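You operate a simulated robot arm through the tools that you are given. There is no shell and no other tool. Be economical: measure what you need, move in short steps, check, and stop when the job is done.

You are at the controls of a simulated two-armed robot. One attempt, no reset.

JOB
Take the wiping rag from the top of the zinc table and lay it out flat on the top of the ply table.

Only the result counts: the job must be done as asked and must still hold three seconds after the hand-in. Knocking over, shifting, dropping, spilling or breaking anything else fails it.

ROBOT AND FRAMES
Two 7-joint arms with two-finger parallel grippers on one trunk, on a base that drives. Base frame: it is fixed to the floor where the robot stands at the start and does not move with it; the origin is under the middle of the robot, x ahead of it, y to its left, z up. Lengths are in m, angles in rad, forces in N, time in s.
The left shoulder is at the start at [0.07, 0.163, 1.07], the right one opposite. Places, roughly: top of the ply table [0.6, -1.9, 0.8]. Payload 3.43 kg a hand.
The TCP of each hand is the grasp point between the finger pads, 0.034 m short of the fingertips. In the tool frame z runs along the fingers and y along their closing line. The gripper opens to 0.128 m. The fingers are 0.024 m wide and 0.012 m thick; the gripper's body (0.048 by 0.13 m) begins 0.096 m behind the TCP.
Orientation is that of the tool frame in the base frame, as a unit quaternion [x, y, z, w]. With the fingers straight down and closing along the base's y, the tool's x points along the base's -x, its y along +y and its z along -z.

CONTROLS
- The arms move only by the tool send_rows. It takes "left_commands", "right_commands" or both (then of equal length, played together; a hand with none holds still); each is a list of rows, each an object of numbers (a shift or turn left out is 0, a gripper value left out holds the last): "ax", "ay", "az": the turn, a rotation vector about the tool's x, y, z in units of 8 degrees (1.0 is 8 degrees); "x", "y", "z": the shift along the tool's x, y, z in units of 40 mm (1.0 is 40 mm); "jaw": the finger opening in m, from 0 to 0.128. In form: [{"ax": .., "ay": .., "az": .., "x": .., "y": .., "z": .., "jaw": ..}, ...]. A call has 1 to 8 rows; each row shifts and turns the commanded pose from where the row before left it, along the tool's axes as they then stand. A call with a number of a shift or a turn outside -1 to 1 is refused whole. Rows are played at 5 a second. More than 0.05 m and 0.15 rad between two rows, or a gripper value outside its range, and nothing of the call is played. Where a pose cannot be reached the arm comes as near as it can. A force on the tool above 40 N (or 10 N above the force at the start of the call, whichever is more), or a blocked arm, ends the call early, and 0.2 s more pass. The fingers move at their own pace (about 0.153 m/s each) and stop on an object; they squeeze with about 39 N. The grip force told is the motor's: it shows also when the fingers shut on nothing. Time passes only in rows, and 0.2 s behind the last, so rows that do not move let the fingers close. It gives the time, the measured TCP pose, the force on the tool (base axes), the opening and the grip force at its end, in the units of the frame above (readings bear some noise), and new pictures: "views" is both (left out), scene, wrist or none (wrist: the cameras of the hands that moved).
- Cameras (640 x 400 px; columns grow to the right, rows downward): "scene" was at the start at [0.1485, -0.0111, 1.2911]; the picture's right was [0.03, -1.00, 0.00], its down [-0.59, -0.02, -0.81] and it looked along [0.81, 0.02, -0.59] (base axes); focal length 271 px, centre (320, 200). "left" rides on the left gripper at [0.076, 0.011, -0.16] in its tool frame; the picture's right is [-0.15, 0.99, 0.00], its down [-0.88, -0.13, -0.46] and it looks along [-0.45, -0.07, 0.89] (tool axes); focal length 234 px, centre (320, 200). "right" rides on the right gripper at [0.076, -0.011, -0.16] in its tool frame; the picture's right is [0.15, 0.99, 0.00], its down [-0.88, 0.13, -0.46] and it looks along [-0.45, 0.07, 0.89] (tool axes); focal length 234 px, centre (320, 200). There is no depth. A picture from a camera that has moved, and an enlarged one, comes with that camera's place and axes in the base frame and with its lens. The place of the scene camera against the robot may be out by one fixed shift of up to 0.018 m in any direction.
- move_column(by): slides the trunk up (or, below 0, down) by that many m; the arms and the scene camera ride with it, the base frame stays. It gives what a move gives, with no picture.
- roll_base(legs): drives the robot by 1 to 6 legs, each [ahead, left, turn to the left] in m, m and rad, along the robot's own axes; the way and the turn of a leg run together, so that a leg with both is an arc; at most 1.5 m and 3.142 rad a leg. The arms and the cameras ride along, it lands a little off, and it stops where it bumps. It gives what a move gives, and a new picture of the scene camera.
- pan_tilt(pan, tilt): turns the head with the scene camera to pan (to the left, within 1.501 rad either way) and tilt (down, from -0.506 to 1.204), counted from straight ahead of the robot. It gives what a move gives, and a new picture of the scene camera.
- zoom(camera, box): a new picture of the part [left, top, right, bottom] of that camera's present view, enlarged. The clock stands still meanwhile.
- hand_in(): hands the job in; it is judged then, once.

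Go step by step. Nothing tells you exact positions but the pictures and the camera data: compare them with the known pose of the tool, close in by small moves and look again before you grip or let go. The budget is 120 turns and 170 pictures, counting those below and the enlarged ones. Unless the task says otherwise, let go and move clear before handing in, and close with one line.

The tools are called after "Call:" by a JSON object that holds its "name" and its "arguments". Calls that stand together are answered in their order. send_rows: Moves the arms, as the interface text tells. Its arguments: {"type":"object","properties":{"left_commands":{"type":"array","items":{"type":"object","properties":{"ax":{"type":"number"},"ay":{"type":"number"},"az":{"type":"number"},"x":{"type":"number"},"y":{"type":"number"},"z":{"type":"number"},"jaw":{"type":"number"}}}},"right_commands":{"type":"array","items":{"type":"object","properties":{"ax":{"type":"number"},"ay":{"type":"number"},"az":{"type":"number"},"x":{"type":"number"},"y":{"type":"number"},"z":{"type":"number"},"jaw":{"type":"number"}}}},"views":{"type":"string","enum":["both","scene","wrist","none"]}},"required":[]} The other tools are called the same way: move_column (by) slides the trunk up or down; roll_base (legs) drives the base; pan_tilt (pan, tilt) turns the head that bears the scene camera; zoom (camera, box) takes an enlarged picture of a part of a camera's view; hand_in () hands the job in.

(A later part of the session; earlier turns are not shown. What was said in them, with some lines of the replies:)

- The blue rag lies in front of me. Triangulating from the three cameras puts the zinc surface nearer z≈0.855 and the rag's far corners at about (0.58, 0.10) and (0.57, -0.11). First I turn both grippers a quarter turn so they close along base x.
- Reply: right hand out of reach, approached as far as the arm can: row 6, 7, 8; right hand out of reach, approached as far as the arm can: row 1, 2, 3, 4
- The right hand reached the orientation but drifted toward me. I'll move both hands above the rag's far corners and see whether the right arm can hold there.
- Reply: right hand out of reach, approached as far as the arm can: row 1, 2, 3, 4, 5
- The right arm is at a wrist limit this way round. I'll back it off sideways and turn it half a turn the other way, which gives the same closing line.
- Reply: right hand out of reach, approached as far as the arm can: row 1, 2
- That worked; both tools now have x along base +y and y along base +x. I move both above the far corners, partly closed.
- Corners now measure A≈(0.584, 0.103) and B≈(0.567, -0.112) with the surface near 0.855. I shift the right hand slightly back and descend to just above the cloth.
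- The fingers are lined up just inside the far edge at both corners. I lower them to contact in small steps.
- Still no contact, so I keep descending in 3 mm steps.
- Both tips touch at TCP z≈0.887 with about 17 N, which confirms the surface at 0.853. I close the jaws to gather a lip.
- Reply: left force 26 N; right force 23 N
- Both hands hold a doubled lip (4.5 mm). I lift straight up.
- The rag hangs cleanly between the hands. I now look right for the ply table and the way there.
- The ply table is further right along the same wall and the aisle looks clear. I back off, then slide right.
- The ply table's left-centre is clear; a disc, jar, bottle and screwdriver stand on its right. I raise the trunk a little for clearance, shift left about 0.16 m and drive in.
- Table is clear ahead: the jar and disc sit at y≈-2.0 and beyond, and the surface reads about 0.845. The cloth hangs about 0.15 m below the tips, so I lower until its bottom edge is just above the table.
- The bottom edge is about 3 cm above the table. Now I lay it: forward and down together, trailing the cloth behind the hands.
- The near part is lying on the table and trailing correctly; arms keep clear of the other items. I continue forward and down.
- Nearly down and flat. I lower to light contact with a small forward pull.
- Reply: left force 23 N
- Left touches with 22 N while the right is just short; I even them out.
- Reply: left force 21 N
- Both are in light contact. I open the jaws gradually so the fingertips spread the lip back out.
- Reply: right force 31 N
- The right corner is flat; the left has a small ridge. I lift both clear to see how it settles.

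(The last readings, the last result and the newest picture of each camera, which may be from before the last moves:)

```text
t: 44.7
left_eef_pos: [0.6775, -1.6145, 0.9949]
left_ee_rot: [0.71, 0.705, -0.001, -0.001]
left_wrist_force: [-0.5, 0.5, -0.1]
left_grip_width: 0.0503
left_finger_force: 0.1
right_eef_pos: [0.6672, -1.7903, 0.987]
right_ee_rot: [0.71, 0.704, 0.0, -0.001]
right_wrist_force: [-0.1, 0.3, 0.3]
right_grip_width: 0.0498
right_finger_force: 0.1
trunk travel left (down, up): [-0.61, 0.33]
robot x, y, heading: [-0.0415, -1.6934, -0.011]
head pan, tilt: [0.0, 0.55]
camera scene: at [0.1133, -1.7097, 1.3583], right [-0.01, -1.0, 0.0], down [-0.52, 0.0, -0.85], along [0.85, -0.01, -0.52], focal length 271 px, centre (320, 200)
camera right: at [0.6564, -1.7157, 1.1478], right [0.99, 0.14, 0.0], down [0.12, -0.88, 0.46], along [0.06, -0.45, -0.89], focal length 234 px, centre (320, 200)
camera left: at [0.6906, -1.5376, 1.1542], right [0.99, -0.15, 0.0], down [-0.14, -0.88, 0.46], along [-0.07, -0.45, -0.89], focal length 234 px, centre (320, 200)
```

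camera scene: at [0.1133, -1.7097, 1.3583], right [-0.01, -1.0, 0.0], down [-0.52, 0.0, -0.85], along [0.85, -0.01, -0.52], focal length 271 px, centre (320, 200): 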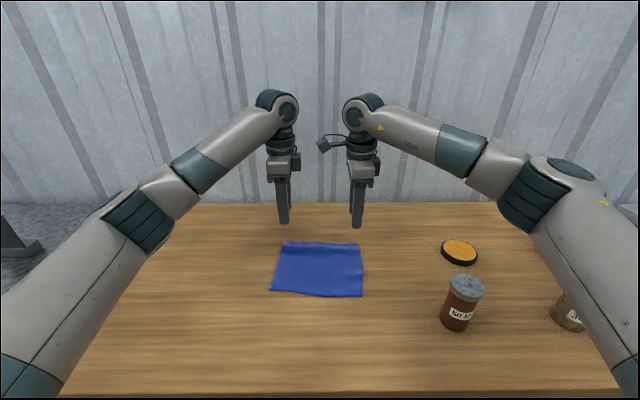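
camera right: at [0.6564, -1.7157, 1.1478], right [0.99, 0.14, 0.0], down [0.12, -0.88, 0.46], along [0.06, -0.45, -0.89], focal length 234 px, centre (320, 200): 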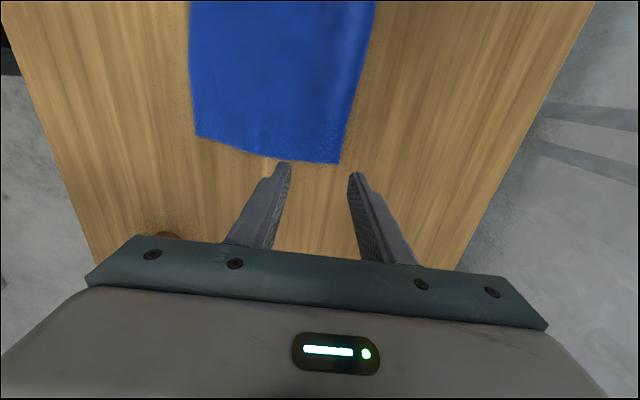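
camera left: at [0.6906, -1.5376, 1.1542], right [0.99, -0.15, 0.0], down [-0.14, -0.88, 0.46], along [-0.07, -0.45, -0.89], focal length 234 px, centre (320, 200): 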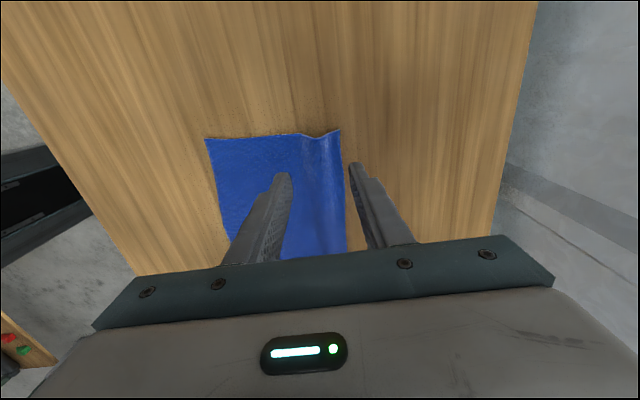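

Call:
{"name": "zoom", "arguments": {"camera": "scene", "box": [250, 220, 390, 310]}}

Call:
{"name": "zoom", "arguments": {"camera": "left", "box": [190, 100, 390, 260]}}

```text
4.44 times, centred on (320, 265) of scene
camera zoom: at [0.1133, -1.7097, 1.3583], right [-0.01, -1.0, 0.0], down [-0.52, 0.0, -0.85], along [0.85, -0.01, -0.52], focal length 1205 px, centre (320, -89)
```

zoom: 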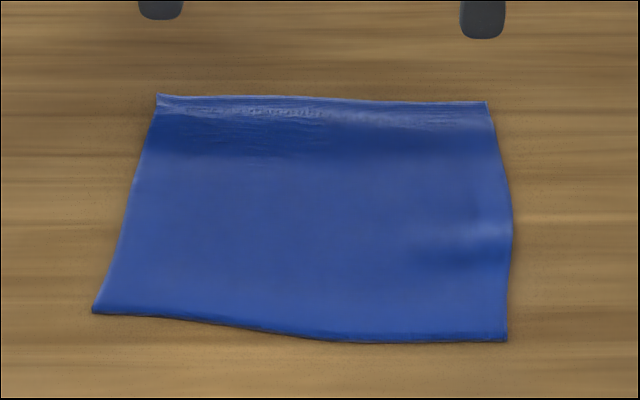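

```text
2.50 times, centred on (290, 180) of left
camera zoom: at [0.6906, -1.5376, 1.1542], right [0.99, -0.15, 0.0], down [-0.14, -0.88, 0.46], along [-0.07, -0.45, -0.89], focal length 585 px, centre (395, 250)
```

zoom: 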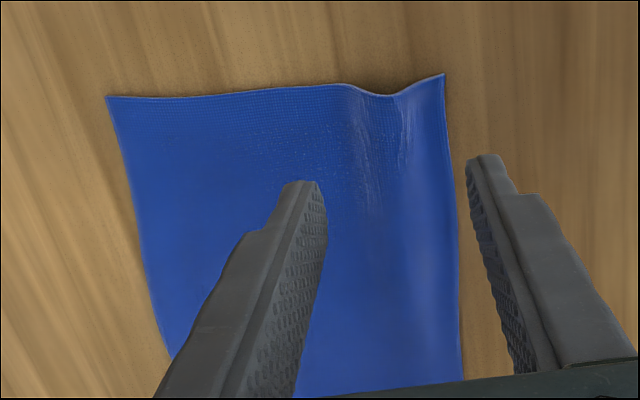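

It's nearly flat, with a low ridge near the far-left corner (crest x≈0.657, raised corner x≈0.707). I'll close the left fingers and smooth it outward by pressing lightly and dragging forward.

Call:
{"name": "send_rows", "arguments": {"left_commands": [{"y": 0.3, "z": 0.6, "jaw": 0.0}, {"z": 0.7}, {"z": 0.7}, {"z": 0.45}, {"z": 0.15}, {"z": 0.1}, {"z": 0.07}, {}], "views": "wrist"}}

```text
t: 46.5
left_eef_pos: [0.6888, -1.6134, 0.8856]
left_ee_rot: [0.71, 0.705, 0.002, 0.003]
left_wrist_force: [6.8, 3.4, 27.6]
left_grip_width: 0.0
left_finger_force: 33.4
right_eef_pos: [0.6649, -1.7905, 0.9899]
right_ee_rot: [0.711, 0.704, 0.0, 0.001]
right_wrist_force: [-1.2, -0.1, -0.1]
right_grip_width: 0.0503
right_finger_force: 0.1
trunk travel left (down, up): [-0.61, 0.33]
robot x, y, heading: [-0.0361, -1.6957, -0.007]
head pan, tilt: [0.0, 0.55]
camera left: at [0.7005, -1.5377, 1.0462], right [0.99, -0.15, 0.01], down [-0.14, -0.88, 0.46], along [-0.06, -0.45, -0.89], focal length 234 px, centre (320, 200)
```

left: 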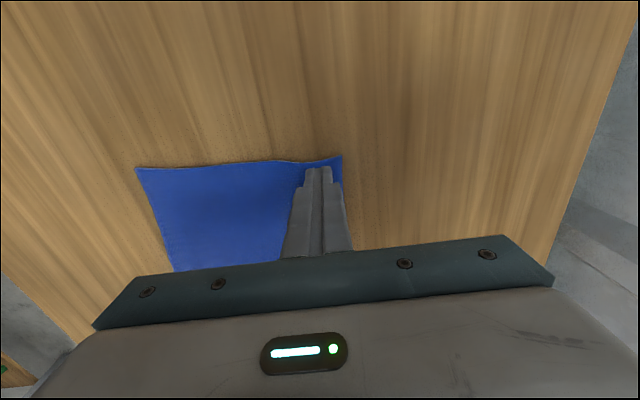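

Pressing with 27 N on the cloth near the edge; I drag forward about 14 mm, then lift.

Call:
{"name": "send_rows", "arguments": {"left_commands": [{"y": 0.1}, {"y": 0.1}, {"y": 0.1}, {"y": 0.05}, {}], "views": "wrist"}}

Call:
{"name": "send_rows", "arguments": {"left_commands": [{"z": -0.2}, {"z": -0.6}, {"z": -0.9}, {"z": -0.9}, {}], "views": "wrist"}}

Call:
{"name": "zoom", "arguments": {"camera": "scene", "box": [250, 220, 390, 310]}}

```text
t: 47.7
left_eef_pos: [0.6996, -1.6148, 0.8871]
left_ee_rot: [0.71, 0.704, 0.002, 0.0]
left_wrist_force: [-8.9, -1.6, 30.8]
left_grip_width: 0.0
left_finger_force: 32.6
right_eef_pos: [0.6632, -1.7922, 0.9931]
right_ee_rot: [0.71, 0.704, 0.001, 0.001]
right_wrist_force: [0.3, 0.6, -0.1]
right_grip_width: 0.0497
right_finger_force: 0.1
trunk travel left (down, up): [-0.61, 0.33]
robot x, y, heading: [-0.0371, -1.7007, -0.012]
head pan, tilt: [0.0, 0.55]
camera left: at [0.7118, -1.5399, 1.0463], right [0.99, -0.16, 0.0], down [-0.14, -0.88, 0.46], along [-0.07, -0.45, -0.89], focal length 234 px, centre (320, 200)
```

left: 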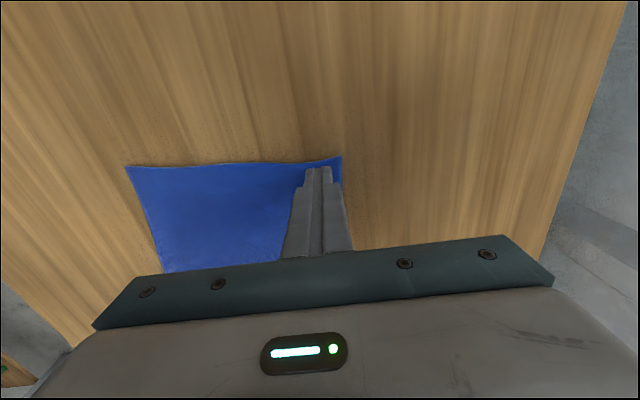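

```text
t: 48.9
left_eef_pos: [0.702, -1.6131, 0.9869]
left_ee_rot: [0.709, 0.705, -0.001, -0.001]
left_wrist_force: [0.7, -0.1, -0.7]
left_grip_width: 0.0
left_finger_force: 32.8
right_eef_pos: [0.6676, -1.7902, 0.9889]
right_ee_rot: [0.71, 0.704, 0.0, 0.0]
right_wrist_force: [1.2, -0.4, 0.8]
right_grip_width: 0.0501
right_finger_force: 0.1
trunk travel left (down, up): [-0.61, 0.33]
robot x, y, heading: [-0.0358, -1.6936, -0.008]
head pan, tilt: [0.0, 0.55]
camera left: at [0.7158, -1.5372, 1.1465], right [0.99, -0.15, 0.0], down [-0.14, -0.88, 0.46], along [-0.07, -0.45, -0.89], focal length 234 px, centre (320, 200)
```

left: 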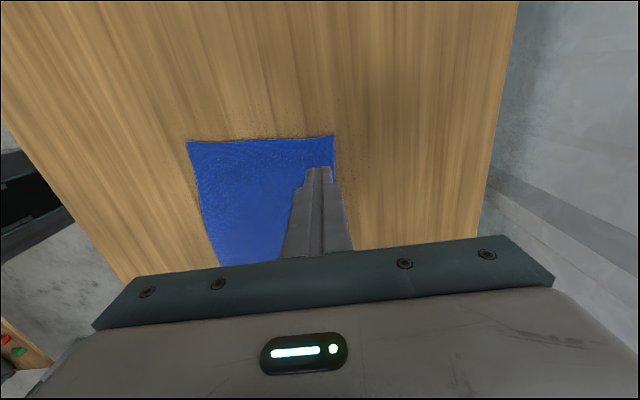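

```text
4.44 times, centred on (320, 265) of scene
camera zoom: at [0.1128, -1.7099, 1.3583], right [-0.01, -1.0, 0.0], down [-0.52, 0.0, -0.85], along [0.85, -0.01, -0.52], focal length 1205 px, centre (320, -89)
```

zoom: 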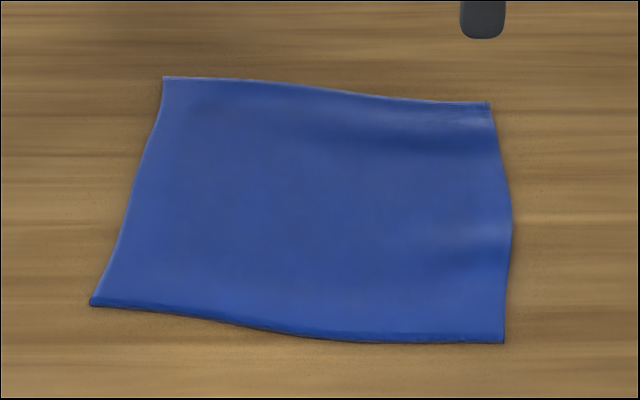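

The left is now flat. I repeat the same smoothing at the far-right corner.

Call:
{"name": "send_rows", "arguments": {"right_commands": [{"y": 0.22, "z": 0.6, "jaw": 0.0}, {"z": 0.7}, {"z": 0.7}, {"z": 0.3}, {"z": 0.15}, {"z": 0.1}, {"z": 0.06}, {}], "views": "wrist"}}

Call:
{"name": "send_rows", "arguments": {"right_commands": [{"x": -0.03, "y": 0.1}, {"x": -0.03, "y": 0.1}, {"x": -0.03, "y": 0.1}, {"y": 0.1}, {}], "views": "wrist"}}

```text
t: 50.7
left_eef_pos: [0.7018, -1.6128, 0.9885]
left_ee_rot: [0.71, 0.704, 0.0, 0.001]
left_wrist_force: [0.2, 0.0, 0.2]
left_grip_width: 0.0002
left_finger_force: 33.0
right_eef_pos: [0.6745, -1.791, 0.8851]
right_ee_rot: [0.711, 0.703, 0.002, 0.001]
right_wrist_force: [5.4, -4.2, 22.6]
right_grip_width: 0.0002
right_finger_force: 32.6
trunk travel left (down, up): [-0.61, 0.33]
robot x, y, heading: [-0.0422, -1.696, -0.007]
head pan, tilt: [0.0, 0.55]
camera right: at [0.6626, -1.716, 1.0467], right [0.99, 0.14, 0.01], down [0.12, -0.88, 0.46], along [0.07, -0.45, -0.89], focal length 234 px, centre (320, 200)
```

right: 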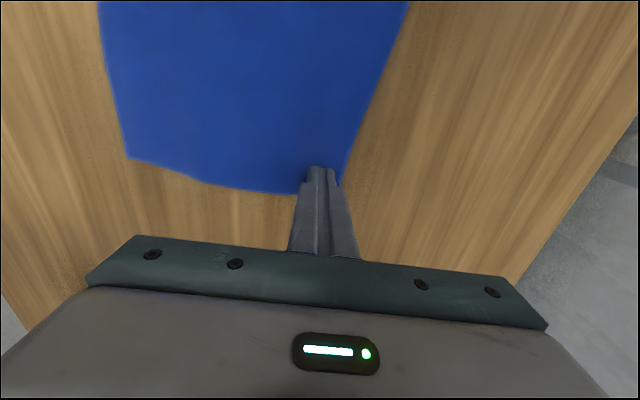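

```text
t: 51.9
left_eef_pos: [0.6997, -1.6115, 0.9894]
left_ee_rot: [0.71, 0.704, 0.001, 0.001]
left_wrist_force: [-0.4, 0.1, 0.2]
left_grip_width: 0.0002
left_finger_force: 32.5
right_eef_pos: [0.6896, -1.7931, 0.8864]
right_ee_rot: [0.71, 0.704, 0.001, 0.001]
right_wrist_force: [-7.0, 1.3, 25.9]
right_grip_width: 0.0
right_finger_force: 32.2
trunk travel left (down, up): [-0.61, 0.33]
robot x, y, heading: [-0.0405, -1.6948, -0.008]
head pan, tilt: [0.0, 0.55]
camera right: at [0.6767, -1.7186, 1.0466], right [0.99, 0.14, 0.0], down [0.12, -0.88, 0.46], along [0.07, -0.45, -0.89], focal length 234 px, centre (320, 200)
```

right: 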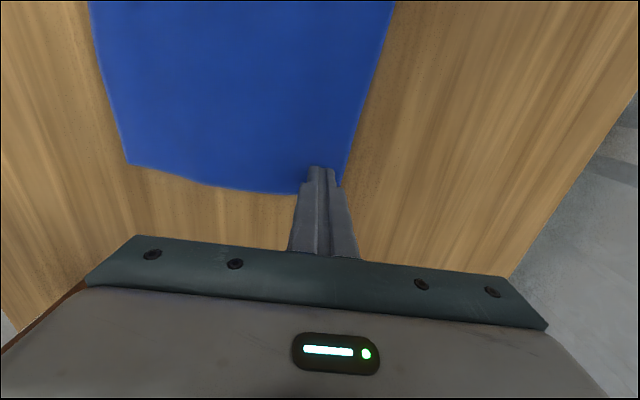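

I lift both hands well clear and check the rag.

Call:
{"name": "send_rows", "arguments": {"left_commands": [{"z": -0.5}, {"z": -0.8}, {"z": -0.8}, {"z": -0.8}, {}], "right_commands": [{"z": -0.3}, {"z": -0.8}, {"z": -0.9}, {"z": -0.9}, {"z": -0.9}], "views": "both"}}

Call:
{"name": "zoom", "arguments": {"camera": "scene", "box": [250, 220, 390, 310]}}

```text
t: 53.1
left_eef_pos: [0.703, -1.6127, 1.103]
left_ee_rot: [0.71, 0.704, 0.0, 0.0]
left_wrist_force: [0.1, 0.0, 0.0]
left_grip_width: 0.0
left_finger_force: 33.1
right_eef_pos: [0.6921, -1.797, 1.0357]
right_ee_rot: [0.71, 0.704, -0.001, 0.001]
right_wrist_force: [0.1, -0.4, 0.7]
right_grip_width: 0.0
right_finger_force: 32.8
trunk travel left (down, up): [-0.61, 0.33]
robot x, y, heading: [-0.0357, -1.6957, -0.01]
head pan, tilt: [0.0, 0.55]
camera scene: at [0.1119, -1.7089, 1.3584], right [-0.01, -1.0, 0.0], down [-0.52, 0.0, -0.85], along [0.85, -0.01, -0.52], focal length 271 px, centre (320, 200)
camera right: at [0.6807, -1.7213, 1.1963], right [0.99, 0.14, 0.0], down [0.12, -0.88, 0.46], along [0.06, -0.45, -0.89], focal length 234 px, centre (320, 200)
camera left: at [0.7159, -1.5361, 1.2623], right [0.99, -0.15, 0.0], down [-0.14, -0.88, 0.46], along [-0.07, -0.45, -0.89], focal length 234 px, centre (320, 200)
```

scene: 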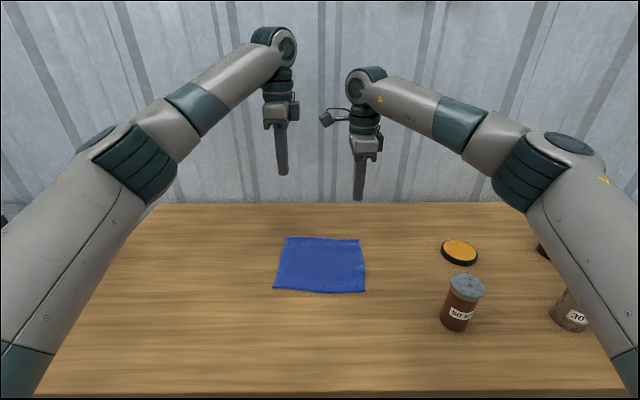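
right: 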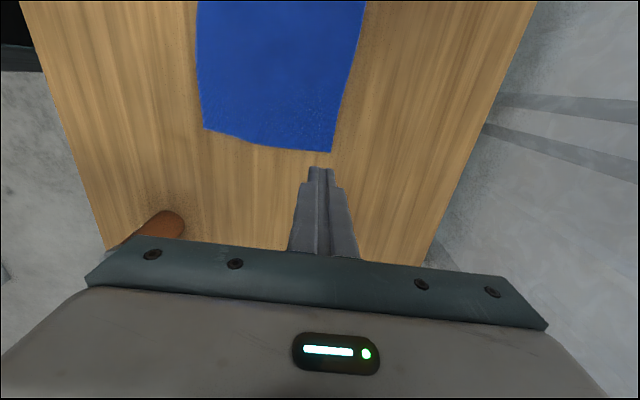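
left: 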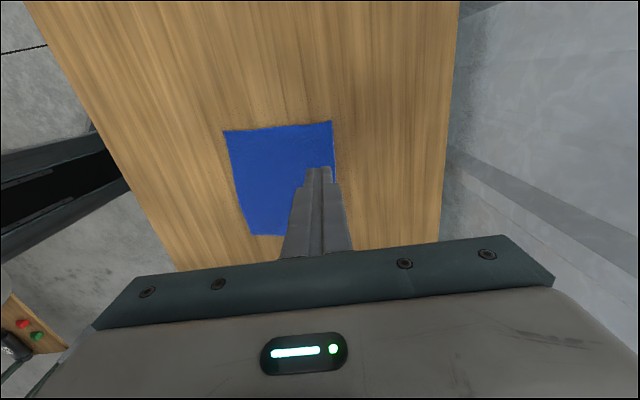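

```text
4.44 times, centred on (320, 265) of scene
camera zoom: at [0.1119, -1.7089, 1.3584], right [-0.01, -1.0, 0.0], down [-0.52, 0.0, -0.85], along [0.85, -0.01, -0.52], focal length 1205 px, centre (320, -89)
```

zoom: 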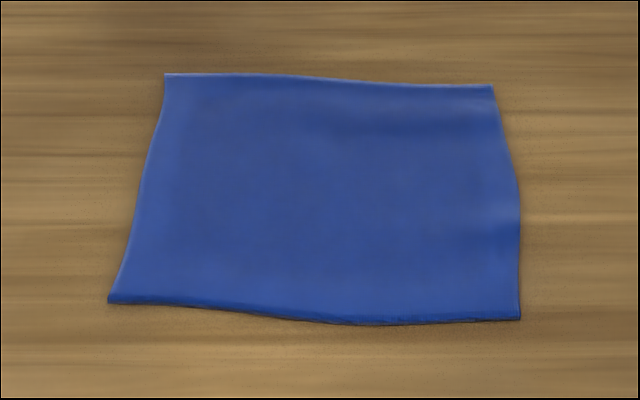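

The rag lies flat. I back the base off to check that nothing else was disturbed.

Call:
{"name": "roll_base", "arguments": {"legs": [[-0.45, 0, 0]]}}

```text
t: 55.8
left_eef_pos: [0.2549, -1.6079, 1.1024]
left_ee_rot: [0.71, 0.704, 0.0, 0.0]
left_wrist_force: [-0.6, 0.3, 0.0]
left_grip_width: 0.0001
left_finger_force: 33.0
right_eef_pos: [0.2437, -1.7914, 1.0351]
right_ee_rot: [0.71, 0.704, 0.001, 0.0]
right_wrist_force: [-0.7, 0.4, -0.5]
right_grip_width: 0.0
right_finger_force: 33.2
trunk travel left (down, up): [-0.61, 0.33]
robot x, y, heading: [-0.4848, -1.6899, -0.011]
head pan, tilt: [0.0, 0.55]
camera scene: at [-0.3357, -1.7058, 1.3584], right [-0.01, -1.0, 0.0], down [-0.52, 0.0, -0.85], along [0.85, -0.01, -0.52], focal length 271 px, centre (320, 200)
```

scene: 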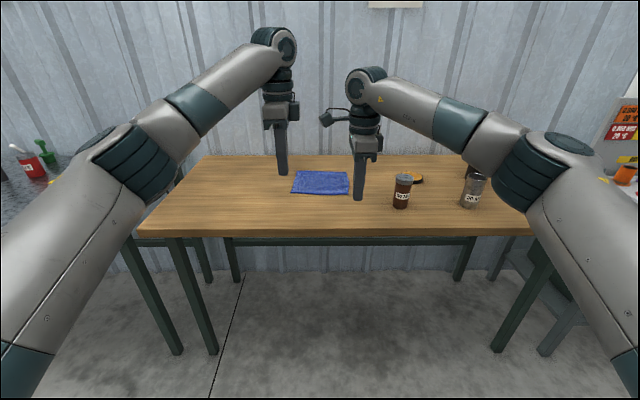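

The rag is flat on the ply table, the other items stand where they were, and both hands are clear. I hand in.

Call:
{"name": "hand_in", "arguments": {}}

```text
The job is handed in.
```

The rag is laid out flat on the left-centre of the ply table. Both hands let go and backed clear before the hand-in, and nothing else looked disturbed. In the last picture the right arm partly hid the far-right end of the table, so I couldn't see the screwdriver and bottle there clearly.
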